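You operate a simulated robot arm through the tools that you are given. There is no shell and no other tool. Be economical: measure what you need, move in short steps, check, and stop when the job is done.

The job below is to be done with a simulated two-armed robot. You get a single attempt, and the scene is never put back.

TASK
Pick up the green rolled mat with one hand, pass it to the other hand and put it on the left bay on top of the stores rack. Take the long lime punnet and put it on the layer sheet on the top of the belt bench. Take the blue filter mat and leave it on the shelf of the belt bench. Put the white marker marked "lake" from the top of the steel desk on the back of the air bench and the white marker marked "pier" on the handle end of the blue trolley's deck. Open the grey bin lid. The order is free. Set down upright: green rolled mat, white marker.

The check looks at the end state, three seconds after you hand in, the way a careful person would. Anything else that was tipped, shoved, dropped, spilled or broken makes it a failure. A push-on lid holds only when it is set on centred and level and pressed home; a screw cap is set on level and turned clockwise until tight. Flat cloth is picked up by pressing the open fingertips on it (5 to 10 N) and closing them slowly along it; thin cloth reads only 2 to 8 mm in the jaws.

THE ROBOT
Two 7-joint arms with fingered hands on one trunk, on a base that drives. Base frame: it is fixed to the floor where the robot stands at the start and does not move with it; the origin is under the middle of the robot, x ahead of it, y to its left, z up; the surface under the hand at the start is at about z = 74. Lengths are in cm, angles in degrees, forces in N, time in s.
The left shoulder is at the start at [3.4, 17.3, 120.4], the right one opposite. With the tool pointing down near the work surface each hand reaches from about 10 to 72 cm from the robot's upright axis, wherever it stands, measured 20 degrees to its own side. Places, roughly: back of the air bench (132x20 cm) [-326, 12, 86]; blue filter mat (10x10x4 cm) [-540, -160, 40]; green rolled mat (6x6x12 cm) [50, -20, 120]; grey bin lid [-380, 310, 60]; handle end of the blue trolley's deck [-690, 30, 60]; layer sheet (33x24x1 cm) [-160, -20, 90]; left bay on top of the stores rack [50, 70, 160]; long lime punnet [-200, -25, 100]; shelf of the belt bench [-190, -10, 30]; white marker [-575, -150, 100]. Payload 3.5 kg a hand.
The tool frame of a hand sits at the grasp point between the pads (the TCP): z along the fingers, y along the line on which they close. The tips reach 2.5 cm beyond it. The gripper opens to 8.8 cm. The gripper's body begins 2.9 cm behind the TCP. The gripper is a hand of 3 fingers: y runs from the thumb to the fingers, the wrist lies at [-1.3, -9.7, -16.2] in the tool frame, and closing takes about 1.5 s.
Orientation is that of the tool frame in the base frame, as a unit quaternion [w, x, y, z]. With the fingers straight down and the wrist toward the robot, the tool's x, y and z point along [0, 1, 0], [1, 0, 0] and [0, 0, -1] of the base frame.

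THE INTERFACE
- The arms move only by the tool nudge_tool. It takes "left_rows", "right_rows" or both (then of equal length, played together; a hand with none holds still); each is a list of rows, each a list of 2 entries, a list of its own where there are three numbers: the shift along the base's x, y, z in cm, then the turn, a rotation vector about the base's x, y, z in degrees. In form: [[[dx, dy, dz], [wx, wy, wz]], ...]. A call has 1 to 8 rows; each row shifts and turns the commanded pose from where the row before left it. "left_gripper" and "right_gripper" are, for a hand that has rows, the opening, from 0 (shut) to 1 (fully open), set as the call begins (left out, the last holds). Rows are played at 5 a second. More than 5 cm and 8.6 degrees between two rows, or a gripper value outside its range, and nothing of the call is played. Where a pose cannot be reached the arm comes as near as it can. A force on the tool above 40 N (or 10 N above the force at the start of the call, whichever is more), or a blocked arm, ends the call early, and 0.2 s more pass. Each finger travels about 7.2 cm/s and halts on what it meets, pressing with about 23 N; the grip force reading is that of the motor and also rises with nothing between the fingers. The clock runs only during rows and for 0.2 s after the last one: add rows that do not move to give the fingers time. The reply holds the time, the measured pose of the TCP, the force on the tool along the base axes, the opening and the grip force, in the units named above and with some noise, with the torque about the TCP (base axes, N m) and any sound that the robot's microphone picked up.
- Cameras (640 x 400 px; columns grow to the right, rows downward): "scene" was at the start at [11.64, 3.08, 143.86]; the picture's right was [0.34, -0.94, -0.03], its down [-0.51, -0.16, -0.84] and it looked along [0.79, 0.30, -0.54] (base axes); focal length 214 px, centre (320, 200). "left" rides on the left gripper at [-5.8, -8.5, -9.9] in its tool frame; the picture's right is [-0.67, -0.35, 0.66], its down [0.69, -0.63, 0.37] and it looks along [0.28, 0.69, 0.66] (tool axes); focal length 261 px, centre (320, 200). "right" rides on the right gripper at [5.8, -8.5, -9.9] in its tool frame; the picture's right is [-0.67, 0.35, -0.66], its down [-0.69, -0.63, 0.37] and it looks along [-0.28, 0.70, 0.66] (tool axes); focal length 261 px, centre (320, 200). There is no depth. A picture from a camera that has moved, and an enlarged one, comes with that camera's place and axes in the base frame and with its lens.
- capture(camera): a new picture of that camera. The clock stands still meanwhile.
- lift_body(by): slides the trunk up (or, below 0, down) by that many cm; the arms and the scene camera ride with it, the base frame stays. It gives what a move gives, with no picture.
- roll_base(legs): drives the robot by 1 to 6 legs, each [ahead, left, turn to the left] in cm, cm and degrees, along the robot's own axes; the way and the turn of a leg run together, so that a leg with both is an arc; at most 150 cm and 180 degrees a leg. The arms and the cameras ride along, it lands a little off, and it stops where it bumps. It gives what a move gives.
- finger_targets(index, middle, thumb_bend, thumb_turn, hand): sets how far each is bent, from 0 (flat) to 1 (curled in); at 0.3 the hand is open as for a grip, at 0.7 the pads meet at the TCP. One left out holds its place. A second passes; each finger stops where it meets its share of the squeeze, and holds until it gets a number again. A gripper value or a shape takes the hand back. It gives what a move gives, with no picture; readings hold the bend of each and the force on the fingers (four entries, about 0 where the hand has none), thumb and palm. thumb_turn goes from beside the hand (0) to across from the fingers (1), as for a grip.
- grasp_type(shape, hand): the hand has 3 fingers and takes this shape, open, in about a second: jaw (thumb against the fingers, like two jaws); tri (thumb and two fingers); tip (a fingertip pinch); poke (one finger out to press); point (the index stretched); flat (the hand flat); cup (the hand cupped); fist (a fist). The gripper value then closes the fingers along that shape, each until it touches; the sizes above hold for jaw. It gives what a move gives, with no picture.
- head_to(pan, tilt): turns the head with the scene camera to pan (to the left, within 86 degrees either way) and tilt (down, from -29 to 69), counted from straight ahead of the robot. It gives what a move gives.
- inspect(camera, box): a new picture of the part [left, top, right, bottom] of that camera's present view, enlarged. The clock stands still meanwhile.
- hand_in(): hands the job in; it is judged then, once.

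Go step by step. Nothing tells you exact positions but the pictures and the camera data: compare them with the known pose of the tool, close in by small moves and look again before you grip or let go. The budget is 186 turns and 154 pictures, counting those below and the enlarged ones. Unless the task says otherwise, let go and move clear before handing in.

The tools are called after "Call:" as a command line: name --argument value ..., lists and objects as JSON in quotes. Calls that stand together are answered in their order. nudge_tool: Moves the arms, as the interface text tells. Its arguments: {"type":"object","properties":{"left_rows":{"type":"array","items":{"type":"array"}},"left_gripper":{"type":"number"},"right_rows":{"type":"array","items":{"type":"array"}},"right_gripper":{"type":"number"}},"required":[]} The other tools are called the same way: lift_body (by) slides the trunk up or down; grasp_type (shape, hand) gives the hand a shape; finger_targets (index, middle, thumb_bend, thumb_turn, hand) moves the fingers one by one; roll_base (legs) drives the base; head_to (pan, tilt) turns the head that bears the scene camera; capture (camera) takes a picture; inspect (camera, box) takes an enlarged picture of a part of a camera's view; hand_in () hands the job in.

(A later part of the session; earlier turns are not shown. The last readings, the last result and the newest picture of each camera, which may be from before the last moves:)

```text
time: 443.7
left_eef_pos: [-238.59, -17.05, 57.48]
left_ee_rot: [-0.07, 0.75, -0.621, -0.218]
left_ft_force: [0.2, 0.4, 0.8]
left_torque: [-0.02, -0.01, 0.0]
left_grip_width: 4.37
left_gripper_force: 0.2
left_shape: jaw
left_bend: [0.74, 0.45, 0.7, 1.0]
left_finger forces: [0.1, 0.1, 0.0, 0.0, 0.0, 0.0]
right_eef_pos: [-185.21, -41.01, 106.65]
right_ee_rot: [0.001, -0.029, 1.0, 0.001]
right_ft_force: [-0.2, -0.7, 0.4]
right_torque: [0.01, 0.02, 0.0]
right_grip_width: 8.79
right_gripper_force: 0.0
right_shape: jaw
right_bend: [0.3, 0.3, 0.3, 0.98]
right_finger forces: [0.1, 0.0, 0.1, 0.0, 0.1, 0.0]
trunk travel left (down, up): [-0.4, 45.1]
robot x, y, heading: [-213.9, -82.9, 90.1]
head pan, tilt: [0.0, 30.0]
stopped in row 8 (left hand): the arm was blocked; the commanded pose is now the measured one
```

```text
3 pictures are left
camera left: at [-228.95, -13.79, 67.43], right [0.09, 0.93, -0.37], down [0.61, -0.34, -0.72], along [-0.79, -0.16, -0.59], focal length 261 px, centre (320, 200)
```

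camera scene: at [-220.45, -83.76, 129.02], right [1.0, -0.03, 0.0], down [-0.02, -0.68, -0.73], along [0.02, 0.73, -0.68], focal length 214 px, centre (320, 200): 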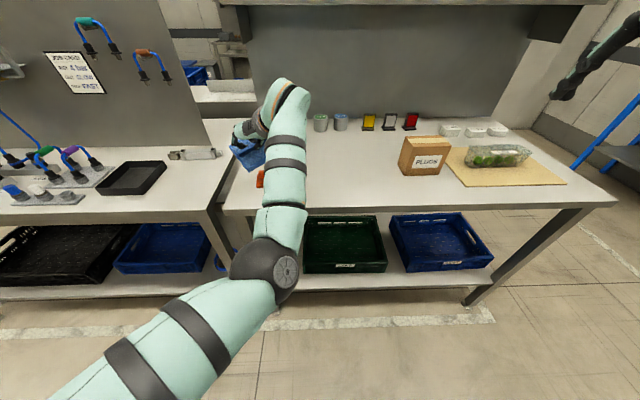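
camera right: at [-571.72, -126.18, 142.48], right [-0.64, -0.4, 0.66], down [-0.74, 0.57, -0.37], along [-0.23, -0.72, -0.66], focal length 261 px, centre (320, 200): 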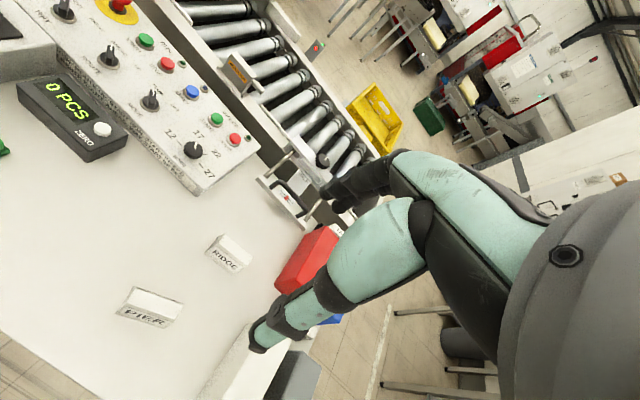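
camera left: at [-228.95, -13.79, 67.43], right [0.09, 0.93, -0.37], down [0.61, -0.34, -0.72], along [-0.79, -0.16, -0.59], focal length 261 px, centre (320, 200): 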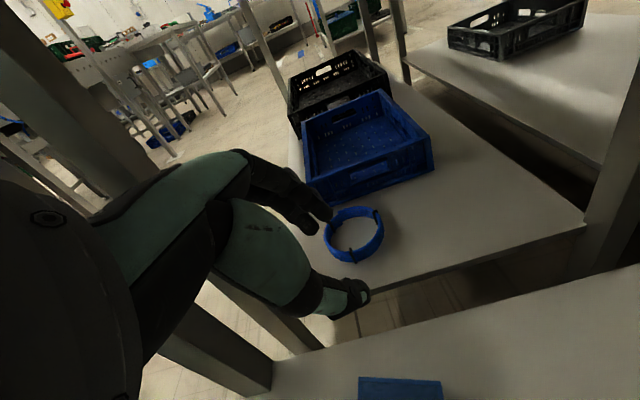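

The mat lies on the shelf. I slip the hand out clear of the leg, raise the trunk, and drive around to the grey bin.

Call:
roll_base --legs '[[0, -10, 0], [-27, 0, 0]]'

Call:
lift_body --by 34

Call:
roll_base --legs '[[5, 130, 0], [0, 130, 0], [150, 0, 0], [140, 0, 0]]'

Call:
head_to --pan -35 --tilt 28

Call:
capture --camera "scene"

```text
time: 446.4
left_eef_pos: [-228.86, -44.71, 57.54]
left_ee_rot: [-0.07, 0.751, -0.619, -0.219]
left_ft_force: [0.5, -0.5, 0.7]
left_torque: [0.01, -0.01, 0.01]
left_grip_width: 4.38
left_gripper_force: 0.1
left_shape: jaw
left_bend: [0.74, 0.45, 0.7, 1.0]
left_finger forces: [0.0, 0.0, 0.0, 0.1, 0.1, 0.0]
right_eef_pos: [-175.39, -68.46, 106.7]
right_ee_rot: [0.001, -0.03, 1.0, 0.002]
right_ft_force: [0.3, 0.2, 0.1]
right_torque: [-0.03, 0.01, 0.0]
right_grip_width: 8.79
right_gripper_force: 0.1
right_shape: jaw
right_bend: [0.3, 0.3, 0.3, 0.98]
right_finger forces: [0.0, 0.0, 0.0, 0.0, 0.0, 0.1]
trunk travel left (down, up): [-0.4, 45.1]
robot x, y, heading: [-203.88, -110.11, 90.0]
head pan, tilt: [0.0, 30.0]
```

```text
time: 447.9
left_eef_pos: [-228.8, -44.99, 71.36]
left_ee_rot: [-0.071, 0.749, -0.622, -0.217]
left_ft_force: [-2.0, -17.3, -9.2]
left_torque: [1.63, 0.58, -1.93]
left_grip_width: 4.37
left_gripper_force: 0.0
left_shape: jaw
left_bend: [0.74, 0.45, 0.7, 1.0]
left_finger forces: [0.0, 0.0, 0.0, 0.0, 0.1, 0.0]
right_eef_pos: [-175.46, -69.24, 120.93]
right_ee_rot: [0.002, -0.029, 1.0, 0.01]
right_ft_force: [0.6, 0.7, -0.2]
right_torque: [0.0, -0.01, -0.03]
right_grip_width: 8.79
right_gripper_force: 0.0
right_shape: jaw
right_bend: [0.3, 0.3, 0.3, 0.98]
right_finger forces: [0.0, 0.0, 0.0, 0.0, 0.0, 0.1]
trunk travel left (down, up): [-13.6, 31.8]
robot x, y, heading: [-204.07, -110.19, 90.2]
head pan, tilt: [0.0, 30.0]
stopped: the force on the tool passed its limit at 54 N (the readings are from after the stop); the commanded pose is now the measured one
```

```text
time: 449.9
left_eef_pos: [-245.33, -44.38, 70.85]
left_ee_rot: [-0.068, 0.751, -0.621, -0.213]
left_ft_force: [0.8, -1.0, -1.0]
left_torque: [0.11, 0.15, -0.03]
left_grip_width: 4.4
left_gripper_force: 0.0
left_shape: jaw
left_bend: [0.74, 0.44, 0.7, 1.0]
left_finger forces: [0.1, 0.1, 0.0, 0.0, 0.0, 0.0]
right_eef_pos: [-191.98, -68.29, 120.79]
right_ee_rot: [0.001, -0.031, 0.999, 0.009]
right_ft_force: [-0.2, 0.6, -0.4]
right_torque: [-0.02, 0.02, -0.02]
right_grip_width: 8.78
right_gripper_force: 0.0
right_shape: jaw
right_bend: [0.3, 0.3, 0.3, 0.98]
right_finger forces: [0.1, 0.0, 0.1, 0.0, 0.1, 0.1]
trunk travel left (down, up): [-13.6, 31.8]
robot x, y, heading: [-219.82, -109.37, 90.4]
head pan, tilt: [0.0, 30.0]
stopped in leg 1: the force on the tool passed its limit at 64 N (the readings are from after the stop); the commanded pose is now the measured one
```

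```text
time: 450.9
left_eef_pos: [-245.33, -44.38, 70.87]
left_ee_rot: [-0.068, 0.751, -0.621, -0.214]
left_ft_force: [-1.7, -6.3, -12.8]
left_torque: [0.39, 1.09, -0.66]
left_grip_width: 4.37
left_gripper_force: 0.0
left_shape: jaw
left_bend: [0.74, 0.44, 0.7, 1.0]
left_finger forces: [0.0, 0.1, 0.0, 0.0, 0.0, 0.0]
right_eef_pos: [-191.85, -68.21, 120.62]
right_ee_rot: [0.0, -0.031, 1.0, 0.008]
right_ft_force: [0.4, -0.3, -0.5]
right_torque: [-0.01, -0.02, 0.01]
right_grip_width: 8.81
right_gripper_force: 0.1
right_shape: jaw
right_bend: [0.3, 0.3, 0.3, 0.98]
right_finger forces: [0.1, 0.0, 0.1, 0.1, 0.0, 0.0]
trunk travel left (down, up): [-13.6, 31.8]
robot x, y, heading: [-220.02, -109.36, 90.4]
head pan, tilt: [-35.0, 28.0]
```

```text
2 pictures are left
camera scene: at [-215.31, -88.97, 125.96], right [0.82, -0.55, 0.15], down [-0.27, -0.61, -0.75], along [0.5, 0.58, -0.64], focal length 214 px, centre (320, 200)
```

scene: 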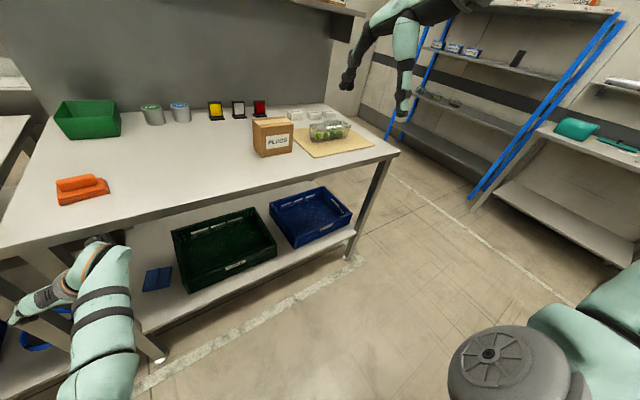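

The hand caught under the bench edge. I lower a bit to relieve it, draw the hand out toward me, then raise again step by step.

Call:
lift_body --by -6

Call:
nudge_tool --left_rows '[[[1, -2, 0], [0, 0, 0]], [[1, -2, 0], [0, 0, 0]], [[0, -2, 0], [0, 0, 0]], [[0, -2, 0], [0, 0, 0]], [[0, -2, 0], [0, 0, 0]]]'

Call:
roll_base --legs '[[-8, 0, 0]]'

```text
time: 451.9
left_eef_pos: [-247.64, -44.17, 65.69]
left_ee_rot: [-0.059, 0.755, -0.61, -0.233]
left_ft_force: [0.3, -0.2, -0.3]
left_torque: [-0.01, -0.02, -0.01]
left_grip_width: 4.38
left_gripper_force: 0.0
left_shape: jaw
left_bend: [0.74, 0.44, 0.7, 1.0]
left_finger forces: [0.0, 0.1, 0.1, 0.0, 0.1, 0.0]
right_eef_pos: [-191.68, -68.48, 114.74]
right_ee_rot: [0.001, -0.032, 0.999, 0.01]
right_ft_force: [0.3, 0.3, 0.3]
right_torque: [0.0, 0.01, -0.01]
right_grip_width: 8.79
right_gripper_force: 0.1
right_shape: jaw
right_bend: [0.3, 0.3, 0.3, 0.98]
right_finger forces: [0.0, 0.0, 0.0, 0.0, 0.1, 0.0]
trunk travel left (down, up): [-7.6, 37.8]
robot x, y, heading: [-220.21, -109.4, 90.3]
head pan, tilt: [-35.0, 28.0]
```

```text
time: 453.3
left_eef_pos: [-248.53, -53.37, 66.75]
left_ee_rot: [-0.043, 0.75, -0.603, -0.269]
left_ft_force: [-0.6, -0.2, 0.1]
left_torque: [0.04, -0.05, 0.05]
left_grip_width: 4.39
left_gripper_force: 0.1
left_shape: jaw
left_bend: [0.74, 0.44, 0.69, 1.0]
left_finger forces: [0.0, 0.1, 0.0, 0.0, 0.0, 0.0]
right_eef_pos: [-191.65, -68.29, 114.63]
right_ee_rot: [0.0, -0.031, 0.999, 0.009]
right_ft_force: [-0.6, 0.2, 0.3]
right_torque: [0.01, -0.04, -0.03]
right_grip_width: 8.78
right_gripper_force: 0.1
right_shape: jaw
right_bend: [0.3, 0.3, 0.3, 0.98]
right_finger forces: [0.1, 0.0, 0.0, 0.1, 0.1, 0.1]
trunk travel left (down, up): [-7.6, 37.8]
robot x, y, heading: [-220.11, -109.44, 90.3]
head pan, tilt: [-35.0, 28.0]
stopped in row 5 (left hand): the arm was blocked; the commanded pose is now the measured one
```

```text
time: 454.4
left_eef_pos: [-248.43, -61.58, 66.88]
left_ee_rot: [-0.043, 0.75, -0.603, -0.268]
left_ft_force: [0.3, -0.1, 0.6]
left_torque: [-0.03, -0.03, -0.01]
left_grip_width: 4.4
left_gripper_force: 0.0
left_shape: jaw
left_bend: [0.74, 0.44, 0.69, 1.0]
left_finger forces: [0.1, 0.0, 0.1, 0.0, 0.0, 0.1]
right_eef_pos: [-191.7, -76.44, 114.73]
right_ee_rot: [0.0, -0.032, 0.999, 0.01]
right_ft_force: [1.0, 0.1, 0.3]
right_torque: [-0.01, -0.05, 0.0]
right_grip_width: 8.78
right_gripper_force: 0.1
right_shape: jaw
right_bend: [0.3, 0.3, 0.3, 0.98]
right_finger forces: [0.0, 0.0, 0.0, 0.0, 0.0, 0.0]
trunk travel left (down, up): [-7.6, 37.8]
robot x, y, heading: [-220.05, -117.71, 90.4]
head pan, tilt: [-35.0, 28.0]
```

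Call:
lift_body --by 34

Call:
nudge_tool --left_rows '[[[0, 0, 3], [0, 0, 0]], [[0, 0, 3], [0, 0, 0]], [[0, 0, 3], [0, 0, 0]], [[0, 0, 3], [0, 0, 0]], [[0, 0, 3], [0, 0, 0]]]'

Call:
roll_base --legs '[[8, 120, 0], [0, 122, 0]]'

```text
time: 457.7
left_eef_pos: [-248.7, -61.42, 100.85]
left_ee_rot: [-0.042, 0.75, -0.602, -0.27]
left_ft_force: [-0.1, 0.6, 0.3]
left_torque: [0.03, 0.01, -0.01]
left_grip_width: 4.38
left_gripper_force: 0.1
left_shape: jaw
left_bend: [0.74, 0.44, 0.69, 1.0]
left_finger forces: [0.0, 0.0, 0.0, 0.0, 0.1, 0.1]
right_eef_pos: [-191.72, -76.38, 148.68]
right_ee_rot: [0.001, -0.031, 0.999, 0.009]
right_ft_force: [0.2, -0.4, 0.5]
right_torque: [-0.01, -0.01, 0.01]
right_grip_width: 8.79
right_gripper_force: 0.0
right_shape: jaw
right_bend: [0.3, 0.3, 0.3, 0.98]
right_finger forces: [0.1, 0.0, 0.0, 0.0, 0.0, 0.0]
trunk travel left (down, up): [-41.6, 3.8]
robot x, y, heading: [-220.29, -117.44, 90.4]
head pan, tilt: [-35.0, 28.0]
```

```text
time: 459.1
left_eef_pos: [-253.83, -61.55, 117.38]
left_ee_rot: [-0.022, 0.764, -0.572, -0.299]
left_ft_force: [-0.2, 0.4, -0.3]
left_torque: [-0.01, 0.0, -0.01]
left_grip_width: 4.38
left_gripper_force: 0.0
left_shape: jaw
left_bend: [0.74, 0.44, 0.69, 1.0]
left_finger forces: [0.1, 0.0, 0.0, 0.0, 0.0, 0.0]
right_eef_pos: [-191.63, -76.32, 148.65]
right_ee_rot: [0.0, -0.031, 0.999, 0.008]
right_ft_force: [-0.4, 0.7, -0.2]
right_torque: [0.0, 0.0, -0.03]
right_grip_width: 8.77
right_gripper_force: 0.1
right_shape: jaw
right_bend: [0.3, 0.3, 0.3, 0.98]
right_finger forces: [0.1, 0.1, 0.0, 0.0, 0.0, 0.0]
trunk travel left (down, up): [-41.6, 3.8]
robot x, y, heading: [-219.9, -117.48, 90.1]
head pan, tilt: [-35.0, 28.0]
stopped in row 5 (left hand): the arm was blocked; the commanded pose is now the measured one
```

```text
time: 470.9
left_eef_pos: [-492.83, -55.12, 117.32]
left_ee_rot: [-0.023, 0.762, -0.575, -0.298]
left_ft_force: [-0.3, 0.3, 0.3]
left_torque: [-0.01, 0.0, -0.01]
left_grip_width: 4.39
left_gripper_force: 0.0
left_shape: jaw
left_bend: [0.74, 0.44, 0.69, 1.0]
left_finger forces: [0.0, 0.0, 0.0, 0.0, 0.0, 0.0]
right_eef_pos: [-430.9, -70.3, 148.59]
right_ee_rot: [0.001, -0.027, 1.0, 0.008]
right_ft_force: [-1.3, -0.4, 0.5]
right_torque: [0.02, -0.05, 0.05]
right_grip_width: 8.79
right_gripper_force: 0.0
right_shape: jaw
right_bend: [0.3, 0.3, 0.3, 0.98]
right_finger forces: [0.0, 0.1, 0.1, 0.1, 0.0, 0.1]
trunk travel left (down, up): [-41.6, 3.8]
robot x, y, heading: [-459.41, -111.49, 89.9]
head pan, tilt: [-35.0, 28.0]
```

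Call:
roll_base --legs '[[150, 0, 0], [150, 0, 0], [0, -50, 0]]'

Call:
head_to --pan -14 --tilt 32

Call:
inspect --camera "scene" --box '[160, 60, 480, 260]'

```text
time: 487.9
left_eef_pos: [-430.68, 243.68, 117.32]
left_ee_rot: [-0.03, 0.748, -0.592, -0.298]
left_ft_force: [-0.8, 0.5, 0.8]
left_torque: [0.03, 0.02, 0.0]
left_grip_width: 4.4
left_gripper_force: 0.1
left_shape: jaw
left_bend: [0.74, 0.44, 0.69, 1.0]
left_finger forces: [0.0, 0.0, 0.0, 0.0, 0.0, 0.0]
right_eef_pos: [-369.52, 225.45, 148.78]
right_ee_rot: [0.001, -0.004, 1.0, 0.009]
right_ft_force: [0.0, -0.5, -0.2]
right_torque: [-0.01, -0.02, 0.0]
right_grip_width: 8.8
right_gripper_force: 0.0
right_shape: jaw
right_bend: [0.3, 0.3, 0.3, 0.98]
right_finger forces: [0.0, 0.0, 0.0, 0.1, 0.1, 0.0]
trunk travel left (down, up): [-41.6, 3.8]
robot x, y, heading: [-399.58, 186.03, 87.2]
head pan, tilt: [-35.0, 28.0]
```

```text
time: 488.7
left_eef_pos: [-430.53, 243.66, 117.41]
left_ee_rot: [-0.031, 0.748, -0.592, -0.299]
left_ft_force: [-0.7, -1.0, -0.6]
left_torque: [0.01, -0.01, 0.03]
left_grip_width: 4.37
left_gripper_force: 0.0
left_shape: jaw
left_bend: [0.74, 0.44, 0.69, 1.0]
left_finger forces: [0.0, 0.1, 0.0, 0.1, 0.0, 0.0]
right_eef_pos: [-369.21, 225.38, 148.65]
right_ee_rot: [0.0, -0.003, 1.0, 0.008]
right_ft_force: [0.1, -0.5, -0.4]
right_torque: [0.05, 0.0, 0.02]
right_grip_width: 8.81
right_gripper_force: 0.0
right_shape: jaw
right_bend: [0.3, 0.3, 0.3, 0.98]
right_finger forces: [0.1, 0.0, 0.1, 0.0, 0.1, 0.2]
trunk travel left (down, up): [-41.6, 3.8]
robot x, y, heading: [-399.51, 186.06, 87.2]
head pan, tilt: [-14.0, 32.0]
```

```text
2.00 times, centred on (320, 160) of scene
camera zoom: at [-397.52, 193.75, 157.73], right [0.96, -0.29, 0.0], down [-0.15, -0.51, -0.85], along [0.25, 0.81, -0.53], focal length 429 px, centre (320, 280)
```

zoom: 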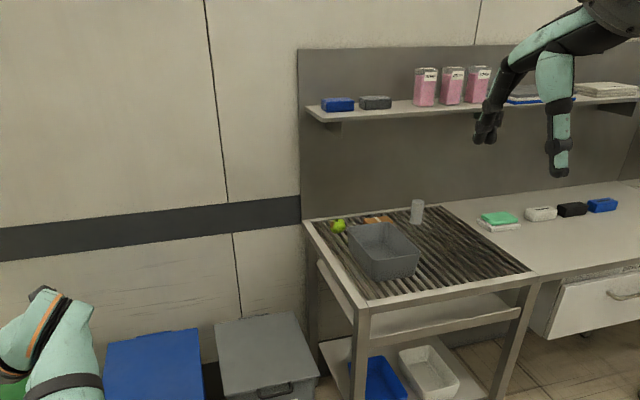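

I found the grey bin's lid: x -397..-367, front edge with handle at about (-382,287), z ≈ 60. I turn the left hand to point forward, and line up in front of the lid.

Call:
nudge_tool --left_rows '[[[0, 0, 0], [7.66, -0.85, -3.22]], [[0, 0, 0], [7.66, -0.85, -3.22]], [[0, 0, 0], [7.66, -0.85, -3.22]], [[0, 0, 0], [7.66, -0.85, -3.22]], [[0, 0, 0], [7.66, -0.85, -3.22]], [[0, 0, 0], [7.66, -0.85, -3.22]], [[0, 0, 0], [7.66, -0.85, -3.22]], [[0, 0, 0], [7.66, -0.85, -3.22]]]'

Call:
roll_base --legs '[[0, -45, 2.8]]'

Call:
lift_body --by -41

```text
time: 490.0
left_eef_pos: [-436.38, 243.75, 121.03]
left_ee_rot: [-0.322, 0.589, -0.538, -0.509]
left_ft_force: [-0.8, -0.4, 0.9]
left_torque: [0.01, -0.02, -0.05]
left_grip_width: 4.4
left_gripper_force: 0.1
left_shape: jaw
left_bend: [0.74, 0.44, 0.69, 1.0]
left_finger forces: [0.0, 0.1, 0.0, 0.0, 0.0, 0.0]
right_eef_pos: [-369.33, 225.46, 148.76]
right_ee_rot: [0.0, -0.003, 1.0, 0.009]
right_ft_force: [0.1, 0.2, -0.6]
right_torque: [-0.01, 0.01, 0.01]
right_grip_width: 8.79
right_gripper_force: 0.1
right_shape: jaw
right_bend: [0.3, 0.3, 0.3, 0.98]
right_finger forces: [0.1, 0.0, 0.0, 0.0, 0.0, 0.0]
trunk travel left (down, up): [-41.6, 3.8]
robot x, y, heading: [-399.87, 185.96, 87.0]
head pan, tilt: [-14.0, 32.0]
stopped in row 6 (left hand): the arm was blocked; the commanded pose is now the measured one
```

```text
time: 492.8
left_eef_pos: [-394.37, 240.39, 120.92]
left_ee_rot: [-0.306, 0.608, -0.519, -0.517]
left_ft_force: [-0.4, -0.1, -1.4]
left_torque: [0.03, 0.04, 0.01]
left_grip_width: 4.4
left_gripper_force: 0.1
left_shape: jaw
left_bend: [0.74, 0.44, 0.69, 1.0]
left_finger forces: [0.0, 0.0, 0.0, 0.0, 0.1, 0.0]
right_eef_pos: [-326.61, 226.37, 148.84]
right_ee_rot: [0.002, -0.034, 0.999, 0.009]
right_ft_force: [0.2, 0.3, -0.2]
right_torque: [-0.04, -0.03, 0.0]
right_grip_width: 8.77
right_gripper_force: 0.1
right_shape: jaw
right_bend: [0.3, 0.3, 0.3, 0.98]
right_finger forces: [0.0, 0.0, 0.0, 0.0, 0.0, 0.1]
trunk travel left (down, up): [-41.6, 3.8]
robot x, y, heading: [-354.3, 185.36, 90.6]
head pan, tilt: [-14.0, 32.0]
```

```text
refused: -41 is not a number from -40 to 40
```

Call:
nudge_tool --left_rows '[[[1, 2, 0], [0, 0, 0]], [[1, 2, 0], [0, 0, 0]], [[1, 2, 0], [5.8, -2.3, -5.7]], [[1, 2, 0], [5.8, -2.3, -5.7]], [[0, 1, 0], [5.8, -2.3, -5.7]]]'

Call:
lift_body --by -39

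```text
time: 494.0
left_eef_pos: [-390.38, 249.67, 120.84]
left_ee_rot: [0.499, -0.5, 0.5, 0.501]
left_ft_force: [0.0, -0.7, 0.3]
left_torque: [0.0, 0.0, -0.01]
left_grip_width: 4.42
left_gripper_force: 0.0
left_shape: jaw
left_bend: [0.74, 0.44, 0.69, 1.0]
left_finger forces: [0.0, 0.1, 0.0, 0.0, 0.1, 0.1]
right_eef_pos: [-326.38, 226.47, 148.82]
right_ee_rot: [0.0, -0.035, 0.999, 0.009]
right_ft_force: [0.7, -0.2, 0.0]
right_torque: [0.01, 0.02, -0.02]
right_grip_width: 8.75
right_gripper_force: 0.1
right_shape: jaw
right_bend: [0.3, 0.3, 0.3, 0.98]
right_finger forces: [0.1, 0.0, 0.0, 0.0, 0.1, 0.0]
trunk travel left (down, up): [-41.6, 3.8]
robot x, y, heading: [-354.45, 185.25, 90.6]
head pan, tilt: [-14.0, 32.0]
```

```text
time: 497.7
left_eef_pos: [-392.9, 249.13, 84.06]
left_ee_rot: [0.473, -0.486, 0.503, 0.536]
left_ft_force: [-0.2, 0.5, -0.1]
left_torque: [0.02, 0.0, 0.0]
left_grip_width: 4.39
left_gripper_force: 0.1
left_shape: jaw
left_bend: [0.74, 0.44, 0.69, 1.0]
left_finger forces: [0.0, 0.1, 0.0, 0.0, 0.0, 0.0]
right_eef_pos: [-326.32, 226.38, 109.77]
right_ee_rot: [0.001, -0.035, 0.999, 0.009]
right_ft_force: [0.5, -0.6, -0.2]
right_torque: [-0.02, -0.05, 0.0]
right_grip_width: 8.79
right_gripper_force: 0.0
right_shape: jaw
right_bend: [0.3, 0.3, 0.3, 0.98]
right_finger forces: [0.1, 0.0, 0.0, 0.0, 0.0, 0.0]
trunk travel left (down, up): [-2.6, 42.8]
robot x, y, heading: [-354.43, 185.03, 90.5]
head pan, tilt: [-14.0, 32.0]
```

Call:
nudge_tool --left_rows '[[[1.4, 1.5, -3.4], [0, 0, 0]], [[1.4, 1.5, -3.4], [0, 0, 0]], [[1.4, 1.5, -3.4], [0, 0, 0]], [[1.4, 1.5, -3.4], [0, 0, 0]], [[1.4, 1, -3.4], [3, 0, -4]], [[1.4, 1, -3.4], [3, 0, -4]], [[1.4, 0, -3.4], [0, 0, 0]], [[0, 0, -2], [0, 0, 0]]]'

Call:
roll_base --legs '[[12, 0, -0.5]]'

Call:
head_to --pan 24 --tilt 16

```text
time: 499.5
left_eef_pos: [-383.79, 256.22, 65.75]
left_ee_rot: [0.52, -0.477, 0.505, 0.497]
left_ft_force: [-0.1, -0.5, -0.1]
left_torque: [-0.02, -0.01, 0.0]
left_grip_width: 4.41
left_gripper_force: 0.1
left_shape: jaw
left_bend: [0.74, 0.45, 0.69, 1.0]
left_finger forces: [0.0, 0.0, 0.0, 0.0, 0.0, 0.0]
left hand out of reach, approached as far as the arm can: row 5, 6, 7, 8
right_eef_pos: [-326.37, 226.36, 109.68]
right_ee_rot: [0.001, -0.035, 0.999, 0.009]
right_ft_force: [0.0, 0.5, 0.3]
right_torque: [0.0, -0.03, 0.02]
right_grip_width: 8.78
right_gripper_force: 0.1
right_shape: jaw
right_bend: [0.3, 0.3, 0.3, 0.98]
right_finger forces: [0.0, 0.1, 0.0, 0.0, 0.0, 0.0]
trunk travel left (down, up): [-2.6, 42.8]
robot x, y, heading: [-354.76, 185.37, 90.7]
head pan, tilt: [-14.0, 32.0]
```

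```text
time: 500.8
left_eef_pos: [-383.28, 268.45, 65.71]
left_ee_rot: [0.522, -0.475, 0.507, 0.495]
left_ft_force: [0.9, 0.3, 0.4]
left_torque: [0.03, 0.01, 0.02]
left_grip_width: 4.4
left_gripper_force: 0.1
left_shape: jaw
left_bend: [0.74, 0.45, 0.69, 1.0]
left_finger forces: [0.0, 0.1, 0.0, 0.1, 0.1, 0.1]
right_eef_pos: [-326.0, 238.09, 109.65]
right_ee_rot: [0.001, -0.031, 0.999, 0.009]
right_ft_force: [-0.3, -0.5, 0.1]
right_torque: [0.01, -0.01, 0.02]
right_grip_width: 8.8
right_gripper_force: 0.1
right_shape: jaw
right_bend: [0.3, 0.3, 0.3, 0.98]
right_finger forces: [0.0, 0.0, 0.1, 0.1, 0.0, 0.0]
trunk travel left (down, up): [-2.6, 42.8]
robot x, y, heading: [-354.45, 196.87, 90.0]
head pan, tilt: [-14.0, 32.0]
```

```text
time: 501.8
left_eef_pos: [-383.24, 268.44, 65.76]
left_ee_rot: [0.522, -0.475, 0.506, 0.496]
left_ft_force: [0.2, 0.2, 0.1]
left_torque: [-0.02, 0.01, -0.01]
left_grip_width: 4.4
left_gripper_force: 0.0
left_shape: jaw
left_bend: [0.74, 0.45, 0.69, 1.0]
left_finger forces: [0.1, 0.0, 0.1, 0.0, 0.0, 0.1]
right_eef_pos: [-326.01, 238.01, 109.58]
right_ee_rot: [0.0, -0.029, 1.0, 0.009]
right_ft_force: [-0.5, -0.1, 0.2]
right_torque: [0.01, 0.01, -0.03]
right_grip_width: 8.78
right_gripper_force: 0.1
right_shape: jaw
right_bend: [0.3, 0.3, 0.3, 0.98]
right_finger forces: [0.0, 0.0, 0.0, 0.0, 0.0, 0.1]
trunk travel left (down, up): [-2.6, 42.8]
robot x, y, heading: [-354.53, 197.42, 90.2]
head pan, tilt: [24.0, 16.0]
```

Call:
capture --camera "scene"

```text
0 pictures are left
camera scene: at [-358.61, 229.15, 110.09], right [0.91, 0.36, -0.19], down [0.11, -0.67, -0.74], along [-0.39, 0.65, -0.65], focal length 214 px, centre (320, 200)
```

scene: 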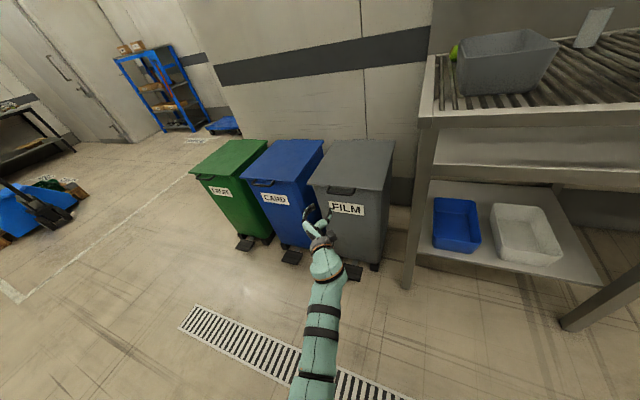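

No pictures remain; both views agree: lid front edge at y≈288, z≈59.6, handle bar around (-382.7,286.5). I bring the hand lower in front of it.

Call:
lift_body --by -2.5

Call:
nudge_tool --left_rows '[[[0, -1, -1.5], [0, 0, 0]], [[0, -1, -1.5], [0, 0, 0]], [[0, -1, -1.5], [0, 0, 0]], [[0, -1, -1.5], [0, 0, 0]], [[0, -1, -1.5], [0, 0, 0]], [[0, -1, -1.5], [0, 0, 0]], [[0, -0.5, -1.2], [0, 0, 0]]]'

```text
time: 502.5
left_eef_pos: [-383.37, 268.27, 63.38]
left_ee_rot: [0.522, -0.476, 0.505, 0.496]
left_ft_force: [0.4, -0.5, 0.7]
left_torque: [-0.03, -0.04, 0.01]
left_grip_width: 4.41
left_gripper_force: 0.1
left_shape: jaw
left_bend: [0.74, 0.45, 0.69, 1.0]
left_finger forces: [0.1, 0.1, 0.1, 0.0, 0.0, 0.1]
right_eef_pos: [-325.83, 238.68, 106.66]
right_ee_rot: [-0.001, -0.029, 1.0, 0.005]
right_ft_force: [-0.5, -0.9, 0.1]
right_torque: [0.03, -0.02, -0.01]
right_grip_width: 8.81
right_gripper_force: 0.1
right_shape: jaw
right_bend: [0.3, 0.3, 0.3, 0.98]
right_finger forces: [0.0, 0.0, 0.0, 0.1, 0.0, 0.0]
trunk travel left (down, up): [-0.1, 45.3]
robot x, y, heading: [-354.55, 196.94, 90.2]
head pan, tilt: [24.0, 16.0]
```

```text
time: 504.1
left_eef_pos: [-383.3, 267.41, 61.79]
left_ee_rot: [0.522, -0.474, 0.507, 0.496]
left_ft_force: [0.0, 1.1, -0.1]
left_torque: [0.02, 0.01, -0.01]
left_grip_width: 4.41
left_gripper_force: 0.0
left_shape: jaw
left_bend: [0.74, 0.45, 0.69, 1.0]
left_finger forces: [0.0, 0.0, 0.0, 0.0, 0.0, 0.0]
left hand out of reach, approached as far as the arm can: row 2, 3, 4, 5, 6, 7
right_eef_pos: [-326.0, 238.79, 106.5]
right_ee_rot: [0.0, -0.029, 1.0, 0.002]
right_ft_force: [-0.2, 0.0, -0.4]
right_torque: [0.0, 0.01, -0.01]
right_grip_width: 8.77
right_gripper_force: 0.1
right_shape: jaw
right_bend: [0.3, 0.3, 0.3, 0.98]
right_finger forces: [0.1, 0.0, 0.0, 0.0, 0.0, 0.1]
trunk travel left (down, up): [-0.1, 45.3]
robot x, y, heading: [-354.51, 196.91, 90.4]
head pan, tilt: [24.0, 16.0]
```

The horizontal hand can't get low enough. I'll instead pinch the lid's front lip: turn the hand so thumb is below and fingers above (pointing forward-down).

Call:
roll_base --legs '[[-14, 0, 0]]'

Call:
nudge_tool --left_rows '[[[0, 0, 1.5], [-2.52, 7.26, -2.24]], [[0, 0, 1.5], [-2.52, 7.26, -2.24]], [[0, 0, 1.5], [-2.52, 7.26, -2.24]], [[0, 0, 1.5], [-2.52, 7.26, -2.24]], [[0, 0, 1.5], [-2.52, 7.26, -2.24]], [[0, 0, 1.5], [-2.52, 7.26, -2.24]], [[0, 0, 0], [-2.52, 7.26, -2.24]], [[0, 0, 0], [-2.52, 7.26, -2.24]]]' --left_gripper 1

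Call:
nudge_tool --left_rows '[[[0, 0, 0], [-2.52, 7.26, -2.24]], [[0, 0, 0], [-2.52, 7.26, -2.24]], [[0, 0, 0], [-2.52, 7.26, -2.24]], [[0, 0, 0], [-2.52, 7.26, -2.24]]]'

```text
time: 505.4
left_eef_pos: [-383.34, 253.16, 61.88]
left_ee_rot: [0.522, -0.476, 0.505, 0.496]
left_ft_force: [-0.6, 0.2, -0.6]
left_torque: [-0.01, 0.02, -0.01]
left_grip_width: 4.4
left_gripper_force: 0.0
left_shape: jaw
left_bend: [0.74, 0.45, 0.69, 1.0]
left_finger forces: [0.2, 0.0, 0.0, 0.0, 0.0, 0.0]
right_eef_pos: [-326.02, 224.66, 106.53]
right_ee_rot: [-0.001, -0.03, 1.0, 0.003]
right_ft_force: [0.2, -0.6, 0.2]
right_torque: [0.03, 0.02, -0.01]
right_grip_width: 8.76
right_gripper_force: 0.0
right_shape: jaw
right_bend: [0.3, 0.3, 0.3, 0.98]
right_finger forces: [0.0, 0.0, 0.0, 0.0, 0.0, 0.0]
trunk travel left (down, up): [-0.1, 45.3]
robot x, y, heading: [-354.23, 182.75, 90.4]
head pan, tilt: [24.0, 16.0]
```

```text
time: 507.2
left_eef_pos: [-383.42, 253.13, 70.87]
left_ee_rot: [0.193, -0.176, 0.833, 0.487]
left_ft_force: [-0.2, 1.0, -0.2]
left_torque: [-0.02, 0.0, -0.02]
left_grip_width: 8.78
left_gripper_force: 0.1
left_shape: jaw
left_bend: [0.3, 0.3, 0.3, 0.98]
left_finger forces: [0.1, 0.1, 0.1, 0.0, 0.0, 0.0]
right_eef_pos: [-326.02, 224.78, 106.41]
right_ee_rot: [-0.002, -0.031, 1.0, 0.002]
right_ft_force: [0.3, -0.6, 0.6]
right_torque: [0.02, 0.0, 0.03]
right_grip_width: 8.8
right_gripper_force: 0.0
right_shape: jaw
right_bend: [0.3, 0.3, 0.3, 0.98]
right_finger forces: [0.0, 0.0, 0.1, 0.1, 0.1, 0.0]
trunk travel left (down, up): [-0.1, 45.3]
robot x, y, heading: [-354.86, 183.19, 90.0]
head pan, tilt: [24.0, 16.0]
```

```text
time: 508.2
left_eef_pos: [-383.45, 253.07, 70.84]
left_ee_rot: [-0.002, -0.001, 0.905, 0.425]
left_ft_force: [-0.8, 0.0, 0.5]
left_torque: [-0.01, 0.02, -0.03]
left_grip_width: 8.76
left_gripper_force: 0.1
left_shape: jaw
left_bend: [0.3, 0.3, 0.3, 0.98]
left_finger forces: [0.1, 0.0, 0.0, 0.0, 0.0, 0.0]
right_eef_pos: [-326.05, 224.89, 106.49]
right_ee_rot: [0.0, -0.03, 1.0, 0.002]
right_ft_force: [0.7, 0.3, 0.2]
right_torque: [0.03, 0.01, -0.02]
right_grip_width: 8.77
right_gripper_force: 0.0
right_shape: jaw
right_bend: [0.3, 0.3, 0.3, 0.98]
right_finger forces: [0.0, 0.1, 0.0, 0.0, 0.0, 0.0]
trunk travel left (down, up): [-0.1, 45.3]
robot x, y, heading: [-354.64, 182.61, 90.3]
head pan, tilt: [24.0, 16.0]
```

Orientation is right. Lower to lip height, then close in by driving.

Call:
nudge_tool --left_rows '[[[0, -1.5, -2], [0, 0, 0]], [[0, -1.5, -2], [0, 0, 0]], [[0, -1.5, -2], [0, 0, 0]], [[0, -1.5, -2], [0, 0, 0]], [[0, -1, -2], [0, 0, 0]]]'

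Call:
roll_base --legs '[[30, 0, 0]]'

```text
time: 509.4
left_eef_pos: [-383.48, 246.38, 60.8]
left_ee_rot: [-0.001, -0.001, 0.905, 0.426]
left_ft_force: [0.1, -0.5, -0.3]
left_torque: [0.0, 0.05, 0.0]
left_grip_width: 8.76
left_gripper_force: 0.0
left_shape: jaw
left_bend: [0.3, 0.3, 0.3, 0.98]
left_finger forces: [0.0, 0.0, 0.0, 0.0, 0.0, 0.1]
right_eef_pos: [-325.99, 224.85, 106.56]
right_ee_rot: [-0.001, -0.031, 1.0, 0.003]
right_ft_force: [-0.2, -0.3, -1.2]
right_torque: [0.0, -0.01, -0.03]
right_grip_width: 8.78
right_gripper_force: 0.1
right_shape: jaw
right_bend: [0.3, 0.3, 0.3, 0.98]
right_finger forces: [0.0, 0.1, 0.0, 0.0, 0.0, 0.0]
trunk travel left (down, up): [-0.1, 45.3]
robot x, y, heading: [-354.6, 183.33, 90.3]
head pan, tilt: [24.0, 16.0]
```

```text
time: 511.5
left_eef_pos: [-383.67, 276.58, 60.67]
left_ee_rot: [0.0, -0.001, 0.905, 0.426]
left_ft_force: [-0.4, -0.8, 0.6]
left_torque: [0.0, -0.03, -0.01]
left_grip_width: 8.78
left_gripper_force: 0.1
left_shape: jaw
left_bend: [0.3, 0.3, 0.3, 0.98]
left_finger forces: [0.0, 0.1, 0.0, 0.0, 0.1, 0.0]
right_eef_pos: [-326.32, 255.15, 106.46]
right_ee_rot: [-0.001, -0.03, 1.0, 0.002]
right_ft_force: [0.0, -1.1, -0.2]
right_torque: [-0.03, -0.05, -0.03]
right_grip_width: 8.77
right_gripper_force: 0.0
right_shape: jaw
right_bend: [0.3, 0.3, 0.3, 0.98]
right_finger forces: [0.1, 0.0, 0.0, 0.0, 0.0, 0.1]
trunk travel left (down, up): [-0.1, 45.3]
robot x, y, heading: [-354.78, 212.87, 90.5]
head pan, tilt: [24.0, 16.0]
```

Call:
nudge_tool --left_rows '[[[0, 2, 0], [0, 0, 0]], [[0, 2, 0], [0, 0, 0]], [[0, 1.5, 0], [0, 0, 0]], [[0, 1, 0], [0, 0, 0]], [[0, 1, 0], [0, 0, 0]]]'

```text
time: 512.7
left_eef_pos: [-383.76, 284.2, 60.89]
left_ee_rot: [0.0, -0.002, 0.905, 0.425]
left_ft_force: [-0.2, -0.5, 0.2]
left_torque: [0.01, 0.01, 0.01]
left_grip_width: 8.81
left_gripper_force: 0.1
left_shape: jaw
left_bend: [0.3, 0.3, 0.3, 0.98]
left_finger forces: [0.0, 0.0, 0.0, 0.1, 0.0, 0.0]
right_eef_pos: [-326.23, 255.06, 106.47]
right_ee_rot: [-0.001, -0.031, 1.0, 0.003]
right_ft_force: [-0.8, 0.0, 0.7]
right_torque: [0.04, -0.02, -0.03]
right_grip_width: 8.76
right_gripper_force: 0.1
right_shape: jaw
right_bend: [0.3, 0.3, 0.3, 0.98]
right_finger forces: [0.1, 0.0, 0.1, 0.0, 0.1, 0.1]
trunk travel left (down, up): [-0.1, 45.3]
robot x, y, heading: [-354.56, 213.14, 90.7]
head pan, tilt: [24.0, 16.0]
```

Call:
nudge_tool --left_rows '[[[0, 1, -0.3], [0, 0, 0]], [[0, 1, -0.4], [0, 0, 0]], [[0, 1, -0.4], [0, 0, 0]], [[0, 0.7, -0.3], [0, 0, 0]]]'

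```text
time: 513.7
left_eef_pos: [-383.75, 287.77, 59.45]
left_ee_rot: [-0.001, -0.001, 0.905, 0.425]
left_ft_force: [0.2, 0.5, -0.1]
left_torque: [0.01, -0.02, 0.01]
left_grip_width: 8.79
left_gripper_force: 0.1
left_shape: jaw
left_bend: [0.3, 0.3, 0.3, 0.98]
left_finger forces: [0.0, 0.0, 0.0, 0.0, 0.4, 0.1]
right_eef_pos: [-326.24, 255.06, 106.62]
right_ee_rot: [-0.001, -0.031, 1.0, 0.003]
right_ft_force: [0.6, -0.1, -0.6]
right_torque: [-0.01, 0.0, 0.05]
right_grip_width: 8.75
right_gripper_force: 0.0
right_shape: jaw
right_bend: [0.3, 0.3, 0.3, 0.98]
right_finger forces: [0.0, 0.0, 0.1, 0.0, 0.0, 0.0]
trunk travel left (down, up): [-0.1, 45.3]
robot x, y, heading: [-354.77, 213.18, 90.3]
head pan, tilt: [24.0, 16.0]
```

The thumb just touches. I close gently on the lip.

Call:
nudge_tool --left_rows '[[[0, 0, 0], [0, 0, 0]], [[0, 0, 0], [0, 0, 0]], [[0, 0, 0], [0, 0, 0]], [[0, 0, 0], [0, 0, 0]], [[0, 0, 0], [0, 0, 0]], [[0, 0, 0], [0, 0, 0]], [[0, 0, 0], [0, 0, 0]]]' --left_gripper 0

```text
time: 515.3
left_eef_pos: [-383.59, 287.64, 59.85]
left_ee_rot: [0.0, 0.0, 0.905, 0.426]
left_ft_force: [-0.9, -4.0, 8.2]
left_torque: [3.24, 0.31, 0.08]
left_grip_width: 3.03
left_gripper_force: 22.8
left_shape: jaw
left_bend: [0.51, 0.53, 0.73, 0.99]
left_finger forces: [26.2, 29.3, 0.1, 0.1, 39.9, 0.0]
right_eef_pos: [-326.14, 254.77, 106.7]
right_ee_rot: [-0.001, -0.031, 1.0, 0.003]
right_ft_force: [0.2, 0.5, -0.7]
right_torque: [0.01, 0.02, -0.02]
right_grip_width: 8.78
right_gripper_force: 0.0
right_shape: jaw
right_bend: [0.3, 0.3, 0.3, 0.98]
right_finger forces: [0.1, 0.0, 0.0, 0.0, 0.0, 0.1]
trunk travel left (down, up): [-0.1, 45.3]
robot x, y, heading: [-354.61, 212.97, 90.5]
head pan, tilt: [24.0, 16.0]
```

I have the lid edge (3 cm). I lift it along its hinge arc (hinge ≈ y 326), turning the hand with it.

Call:
nudge_tool --left_rows '[[[0, 0.2, 4], [-6, 0, 0]], [[0, 0.6, 4], [-6, 0, 0]], [[0, 1.1, 3.9], [-6, 0, 0]], [[0, 1.4, 3.7], [-6, 0, 0]]]'

```text
time: 516.3
left_eef_pos: [-383.57, 291.09, 74.88]
left_ee_rot: [0.0, -0.001, 0.974, 0.226]
left_ft_force: [0.3, 9.0, 0.1]
left_torque: [1.35, 0.02, -0.1]
left_grip_width: 2.45
left_gripper_force: 23.1
left_shape: jaw
left_bend: [0.71, 0.61, 0.72, 1.0]
left_finger forces: [15.2, 12.8, 0.0, 0.0, 22.6, 0.0]
right_eef_pos: [-326.22, 255.29, 106.43]
right_ee_rot: [-0.001, -0.032, 0.999, 0.002]
right_ft_force: [0.2, -0.7, -0.3]
right_torque: [-0.01, 0.02, -0.02]
right_grip_width: 8.8
right_gripper_force: 0.1
right_shape: jaw
right_bend: [0.3, 0.3, 0.3, 0.98]
right_finger forces: [0.1, 0.1, 0.0, 0.1, 0.0, 0.0]
trunk travel left (down, up): [-0.1, 45.3]
robot x, y, heading: [-354.42, 212.94, 90.4]
head pan, tilt: [24.0, 16.0]
```

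Call:
nudge_tool --left_rows '[[[0, 1.8, 3.6], [-6, 0, 0]], [[0, 2.2, 3.4], [-6, 0, 0]], [[0, 2.6, 3.1], [-6, 0, 0]], [[0, 2.8, 2.8], [-6, 0, 0]]]'

```text
time: 517.3
left_eef_pos: [-383.22, 300.03, 88.87]
left_ee_rot: [-0.009, 0.004, 0.997, 0.072]
left_ft_force: [-2.3, 10.6, -15.4]
left_torque: [0.06, 0.04, 0.06]
left_grip_width: 1.5
left_gripper_force: 23.0
left_shape: jaw
left_bend: [0.72, 0.71, 0.79, 1.0]
left_finger forces: [13.1, 4.0, 0.0, 0.0, 3.4, 0.1]
left hand out of reach, approached as far as the arm can: row 4
right_eef_pos: [-326.34, 255.52, 106.27]
right_ee_rot: [0.0, -0.03, 1.0, 0.0]
right_ft_force: [-1.2, 0.2, 0.1]
right_torque: [-0.02, 0.01, 0.01]
right_grip_width: 8.78
right_gripper_force: 0.1
right_shape: jaw
right_bend: [0.3, 0.3, 0.3, 0.98]
right_finger forces: [0.0, 0.0, 0.0, 0.0, 0.0, 0.0]
trunk travel left (down, up): [-0.1, 45.3]
robot x, y, heading: [-355.05, 213.36, 90.6]
head pan, tilt: [24.0, 16.0]
stopped in row 4 (left hand): the force on the tool passed its limit at 46 N (the readings are from after the stop); the commanded pose is now the measured one
```

The lid is up ~48°, resting on the hand. I push on along the arc with trunk lift and base drive.

Call:
lift_body --by 4

Call:
roll_base --legs '[[7, 0, 0]]'

Call:
lift_body --by 3.5

Call:
roll_base --legs '[[7, 0, 0]]'

```text
time: 518.1
left_eef_pos: [-383.3, 298.53, 97.99]
left_ee_rot: [-0.008, 0.005, 0.995, 0.102]
left_ft_force: [-0.4, 9.0, -19.8]
left_torque: [-0.03, 0.01, 0.03]
left_grip_width: 1.5
left_gripper_force: 22.9
left_shape: jaw
left_bend: [0.72, 0.72, 0.79, 1.0]
left_finger forces: [14.6, 4.9, 0.0, 0.0, 4.2, 0.1]
right_eef_pos: [-326.42, 255.74, 110.19]
right_ee_rot: [0.0, -0.03, 1.0, -0.001]
right_ft_force: [-0.4, -0.3, -0.7]
right_torque: [0.03, 0.02, -0.01]
right_grip_width: 8.79
right_gripper_force: 0.1
right_shape: jaw
right_bend: [0.3, 0.3, 0.3, 0.98]
right_finger forces: [0.0, 0.1, 0.1, 0.0, 0.0, 0.1]
trunk travel left (down, up): [-4.1, 41.3]
robot x, y, heading: [-354.69, 212.98, 90.2]
head pan, tilt: [24.0, 16.0]
```

```text
time: 519.1
left_eef_pos: [-383.31, 305.28, 98.38]
left_ee_rot: [-0.008, 0.004, 0.994, 0.104]
left_ft_force: [-0.2, 7.9, -22.8]
left_torque: [-0.03, 0.04, 0.06]
left_grip_width: 1.53
left_gripper_force: 23.1
left_shape: jaw
left_bend: [0.72, 0.71, 0.79, 1.0]
left_finger forces: [14.3, 5.6, 0.0, 0.1, 4.5, 0.1]
right_eef_pos: [-326.49, 262.44, 110.47]
right_ee_rot: [0.0, -0.03, 1.0, 0.0]
right_ft_force: [0.0, 0.0, 0.0]
right_torque: [0.02, 0.0, 0.01]
right_grip_width: 8.78
right_gripper_force: 0.0
right_shape: jaw
right_bend: [0.3, 0.3, 0.3, 0.98]
right_finger forces: [0.0, 0.0, 0.0, 0.1, 0.0, 0.0]
trunk travel left (down, up): [-4.1, 41.3]
robot x, y, heading: [-354.57, 220.25, 90.5]
head pan, tilt: [24.0, 16.0]
```

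```text
time: 519.9
left_eef_pos: [-383.31, 302.78, 107.8]
left_ee_rot: [-0.009, 0.003, 0.99, 0.14]
left_ft_force: [-0.8, 0.7, -1.1]
left_torque: [-0.02, 0.02, -0.03]
left_grip_width: 1.63
left_gripper_force: 23.0
left_shape: jaw
left_bend: [0.73, 0.73, 0.78, 1.0]
left_finger forces: [0.0, 0.1, 0.0, 0.0, 0.0, 0.0]
right_eef_pos: [-326.37, 262.43, 113.89]
right_ee_rot: [-0.001, -0.031, 1.0, 0.001]
right_ft_force: [-0.3, 1.4, 0.4]
right_torque: [-0.04, 0.0, 0.0]
right_grip_width: 8.77
right_gripper_force: 0.1
right_shape: jaw
right_bend: [0.3, 0.3, 0.3, 0.98]
right_finger forces: [0.0, 0.0, 0.0, 0.0, 0.1, 0.0]
trunk travel left (down, up): [-7.6, 37.8]
robot x, y, heading: [-354.76, 219.84, 90.5]
head pan, tilt: [24.0, 16.0]
```

```text
time: 520.9
left_eef_pos: [-383.33, 309.52, 108.04]
left_ee_rot: [-0.01, 0.003, 0.99, 0.14]
left_ft_force: [-0.9, 0.7, -0.2]
left_torque: [0.0, 0.0, 0.0]
left_grip_width: 1.61
left_gripper_force: 23.0
left_shape: jaw
left_bend: [0.73, 0.73, 0.78, 1.0]
left_finger forces: [0.0, 0.1, 0.0, 0.0, 0.0, 0.0]
right_eef_pos: [-326.3, 269.21, 114.0]
right_ee_rot: [-0.001, -0.031, 1.0, 0.002]
right_ft_force: [-0.8, 0.0, -0.7]
right_torque: [-0.04, -0.02, -0.02]
right_grip_width: 8.77
right_gripper_force: 0.0
right_shape: jaw
right_bend: [0.3, 0.3, 0.3, 0.98]
right_finger forces: [0.0, 0.0, 0.1, 0.0, 0.0, 0.0]
trunk travel left (down, up): [-7.6, 37.8]
robot x, y, heading: [-354.58, 226.74, 90.3]
head pan, tilt: [24.0, 16.0]
```

Contact was lost as the hand jumped up. I check by touch whether the lid is still open: back off to y≈292 and lower carefully.

Call:
roll_base --legs '[[-17, 0, 0]]'

Call:
lift_body --by -7.4

Call:
nudge_tool --left_rows '[[[0, 0, -3], [0, 0, 0]], [[0, 0, -3], [0, 0, 0]], [[0, 0, -3], [0, 0, 0]], [[0, 0, -3], [0, 0, 0]], [[0, 0, -3], [0, 0, 0]]]'

```text
time: 522.4
left_eef_pos: [-383.29, 292.35, 108.15]
left_ee_rot: [-0.01, 0.004, 0.99, 0.14]
left_ft_force: [-0.4, -0.1, 0.2]
left_torque: [-0.02, 0.03, -0.02]
left_grip_width: 1.58
left_gripper_force: 23.1
left_shape: jaw
left_bend: [0.73, 0.73, 0.78, 1.0]
left_finger forces: [0.1, 0.0, 0.0, 0.0, 0.0, 0.0]
right_eef_pos: [-326.22, 251.81, 113.97]
right_ee_rot: [-0.001, -0.031, 1.0, 0.002]
right_ft_force: [-0.3, 0.2, 0.0]
right_torque: [0.03, 0.02, 0.02]
right_grip_width: 8.77
right_gripper_force: 0.1
right_shape: jaw
right_bend: [0.3, 0.3, 0.3, 0.98]
right_finger forces: [0.0, 0.0, 0.1, 0.1, 0.0, 0.0]
trunk travel left (down, up): [-7.6, 37.8]
robot x, y, heading: [-354.63, 209.98, 90.4]
head pan, tilt: [24.0, 16.0]
```

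```text
time: 523.5
left_eef_pos: [-383.26, 292.17, 100.86]
left_ee_rot: [-0.01, 0.003, 0.99, 0.142]
left_ft_force: [-0.2, 0.4, 0.4]
left_torque: [0.06, 0.02, -0.01]
left_grip_width: 1.58
left_gripper_force: 22.5
left_shape: jaw
left_bend: [0.73, 0.73, 0.78, 1.0]
left_finger forces: [0.0, 0.0, 0.0, 0.1, 0.0, 0.0]
right_eef_pos: [-326.12, 251.86, 106.76]
right_ee_rot: [0.0, -0.032, 0.999, 0.004]
right_ft_force: [0.1, -0.5, 0.3]
right_torque: [-0.02, 0.01, -0.01]
right_grip_width: 8.78
right_gripper_force: 0.0
right_shape: jaw
right_bend: [0.3, 0.3, 0.3, 0.98]
right_finger forces: [0.1, 0.0, 0.1, 0.1, 0.0, 0.0]
trunk travel left (down, up): [-0.2, 45.2]
robot x, y, heading: [-354.86, 209.79, 90.6]
head pan, tilt: [24.0, 16.0]
```

```text
time: 524.7
left_eef_pos: [-383.29, 292.37, 85.57]
left_ee_rot: [-0.008, 0.004, 0.99, 0.14]
left_ft_force: [0.1, -0.3, -1.2]
left_torque: [-0.02, -0.02, -0.01]
left_grip_width: 1.59
left_gripper_force: 23.2
left_shape: jaw
left_bend: [0.73, 0.73, 0.78, 1.0]
left_finger forces: [0.0, 0.0, 0.0, 0.0, 0.0, 0.0]
right_eef_pos: [-326.26, 252.02, 106.5]
right_ee_rot: [-0.001, -0.031, 1.0, 0.002]
right_ft_force: [-0.9, -0.3, 0.1]
right_torque: [-0.01, -0.04, -0.05]
right_grip_width: 8.8
right_gripper_force: 0.0
right_shape: jaw
right_bend: [0.3, 0.3, 0.3, 0.98]
right_finger forces: [0.0, 0.1, 0.0, 0.0, 0.1, 0.1]
trunk travel left (down, up): [-0.2, 45.2]
robot x, y, heading: [-354.52, 210.44, 90.4]
head pan, tilt: [24.0, 16.0]
```

Call:
nudge_tool --left_rows '[[[0, 0, -3], [0, 0, 0]], [[0, 0, -3], [0, 0, 0]], [[0, 0, -3], [0, 0, 0]], [[0, 0, -3], [0, 0, 0]], [[0, 0, -3], [0, 0, 0]], [[0, 0, -3], [0, 0, 0]], [[0, 0, -1.5], [0, 0, 0]]]'

Call:
nudge_tool --left_rows '[[[0, 0, -1], [0, 0, 0]], [[0, 0, -1], [0, 0, 0]], [[0, 0, -1], [0, 0, 0]], [[0, 0, -1], [0, 0, 0]]]'

```text
time: 526.3
left_eef_pos: [-383.23, 292.32, 66.16]
left_ee_rot: [-0.008, 0.004, 0.99, 0.141]
left_ft_force: [1.0, 0.3, 0.2]
left_torque: [-0.01, 0.0, 0.03]
left_grip_width: 1.57
left_gripper_force: 22.7
left_shape: jaw
left_bend: [0.73, 0.73, 0.78, 1.0]
left_finger forces: [0.0, 0.1, 0.0, 0.0, 0.1, 0.1]
right_eef_pos: [-326.34, 252.05, 106.71]
right_ee_rot: [-0.001, -0.032, 0.999, 0.003]
right_ft_force: [0.1, -0.1, 0.2]
right_torque: [0.03, -0.02, 0.0]
right_grip_width: 8.78
right_gripper_force: 0.1
right_shape: jaw
right_bend: [0.3, 0.3, 0.3, 0.98]
right_finger forces: [0.0, 0.1, 0.0, 0.1, 0.0, 0.0]
trunk travel left (down, up): [-0.2, 45.2]
robot x, y, heading: [-354.21, 210.02, 90.1]
head pan, tilt: [24.0, 16.0]
```

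```text
time: 527.3
left_eef_pos: [-383.38, 292.21, 62.13]
left_ee_rot: [-0.009, 0.003, 0.99, 0.141]
left_ft_force: [0.9, 0.6, 2.3]
left_torque: [0.03, 0.0, 0.0]
left_grip_width: 1.6
left_gripper_force: 23.3
left_shape: jaw
left_bend: [0.73, 0.73, 0.78, 1.0]
left_finger forces: [0.1, 0.1, 0.1, 0.1, 0.0, 0.1]
right_eef_pos: [-326.18, 252.05, 106.65]
right_ee_rot: [-0.002, -0.032, 0.999, 0.004]
right_ft_force: [-0.5, -0.2, 0.1]
right_torque: [-0.03, 0.01, -0.02]
right_grip_width: 8.78
right_gripper_force: 0.0
right_shape: jaw
right_bend: [0.3, 0.3, 0.3, 0.98]
right_finger forces: [0.1, 0.0, 0.0, 0.0, 0.0, 0.0]
trunk travel left (down, up): [-0.2, 45.2]
robot x, y, heading: [-354.57, 210.18, 90.4]
head pan, tilt: [24.0, 16.0]
```

The lid is shut again. I repeat the pinch, and this time, after lifting, I push forward only. First back to the approach pose.

Call:
nudge_tool --left_rows '[[[0, 0, 3], [0, 0, 0]], [[0, -3, 3], [0, 0, 0]], [[0, -4, 2], [6.8, 0, 0]], [[0, -4, 0], [6.8, 0, 0]], [[0, -4, 0], [6.8, 0, 0]], [[0, -3, 0], [6.8, 0, 0]], [[0, 0, 0], [6.8, 0, 0]]]' --left_gripper 0.2

Call:
nudge_tool --left_rows '[[[0, 0, -2], [0, 0, 0]], [[0, 0, -2], [0, 0, 0]], [[0, 0, -2], [0, 0, 0]], [[0, 0, -2], [0, 0, 0]], [[0, 0, -1], [0, 0, 0]]]' --left_gripper 1

```text
time: 528.9
left_eef_pos: [-383.31, 274.31, 69.97]
left_ee_rot: [-0.011, 0.0, 0.905, 0.425]
left_ft_force: [-0.4, -0.3, 0.0]
left_torque: [0.02, -0.01, -0.01]
left_grip_width: 1.78
left_gripper_force: 0.0
left_shape: jaw
left_bend: [0.73, 0.59, 0.74, 1.0]
left_finger forces: [0.0, 0.0, 0.0, 0.0, 0.0, 0.1]
right_eef_pos: [-326.32, 252.06, 106.67]
right_ee_rot: [-0.001, -0.032, 0.999, 0.003]
right_ft_force: [0.2, 0.8, -0.5]
right_torque: [0.02, -0.01, -0.02]
right_grip_width: 8.79
right_gripper_force: 0.0
right_shape: jaw
right_bend: [0.3, 0.3, 0.3, 0.98]
right_finger forces: [0.0, 0.0, 0.1, 0.0, 0.0, 0.0]
trunk travel left (down, up): [-0.2, 45.2]
robot x, y, heading: [-354.67, 210.16, 90.4]
head pan, tilt: [24.0, 16.0]
```

```text
time: 530.1
left_eef_pos: [-383.29, 274.34, 61.1]
left_ee_rot: [-0.009, 0.001, 0.906, 0.424]
left_ft_force: [-0.4, 0.8, -0.7]
left_torque: [0.01, 0.01, 0.01]
left_grip_width: 8.78
left_gripper_force: 0.0
left_shape: jaw
left_bend: [0.3, 0.3, 0.3, 0.98]
left_finger forces: [0.0, 0.1, 0.0, 0.0, 0.0, 0.0]
right_eef_pos: [-326.12, 251.98, 106.65]
right_ee_rot: [-0.001, -0.031, 1.0, 0.003]
right_ft_force: [0.3, 0.3, 0.5]
right_torque: [-0.03, 0.0, 0.0]
right_grip_width: 8.74
right_gripper_force: 0.1
right_shape: jaw
right_bend: [0.3, 0.3, 0.3, 0.98]
right_finger forces: [0.0, 0.0, 0.0, 0.0, 0.0, 0.0]
trunk travel left (down, up): [-0.2, 45.2]
robot x, y, heading: [-354.46, 209.9, 90.5]
head pan, tilt: [24.0, 16.0]
```

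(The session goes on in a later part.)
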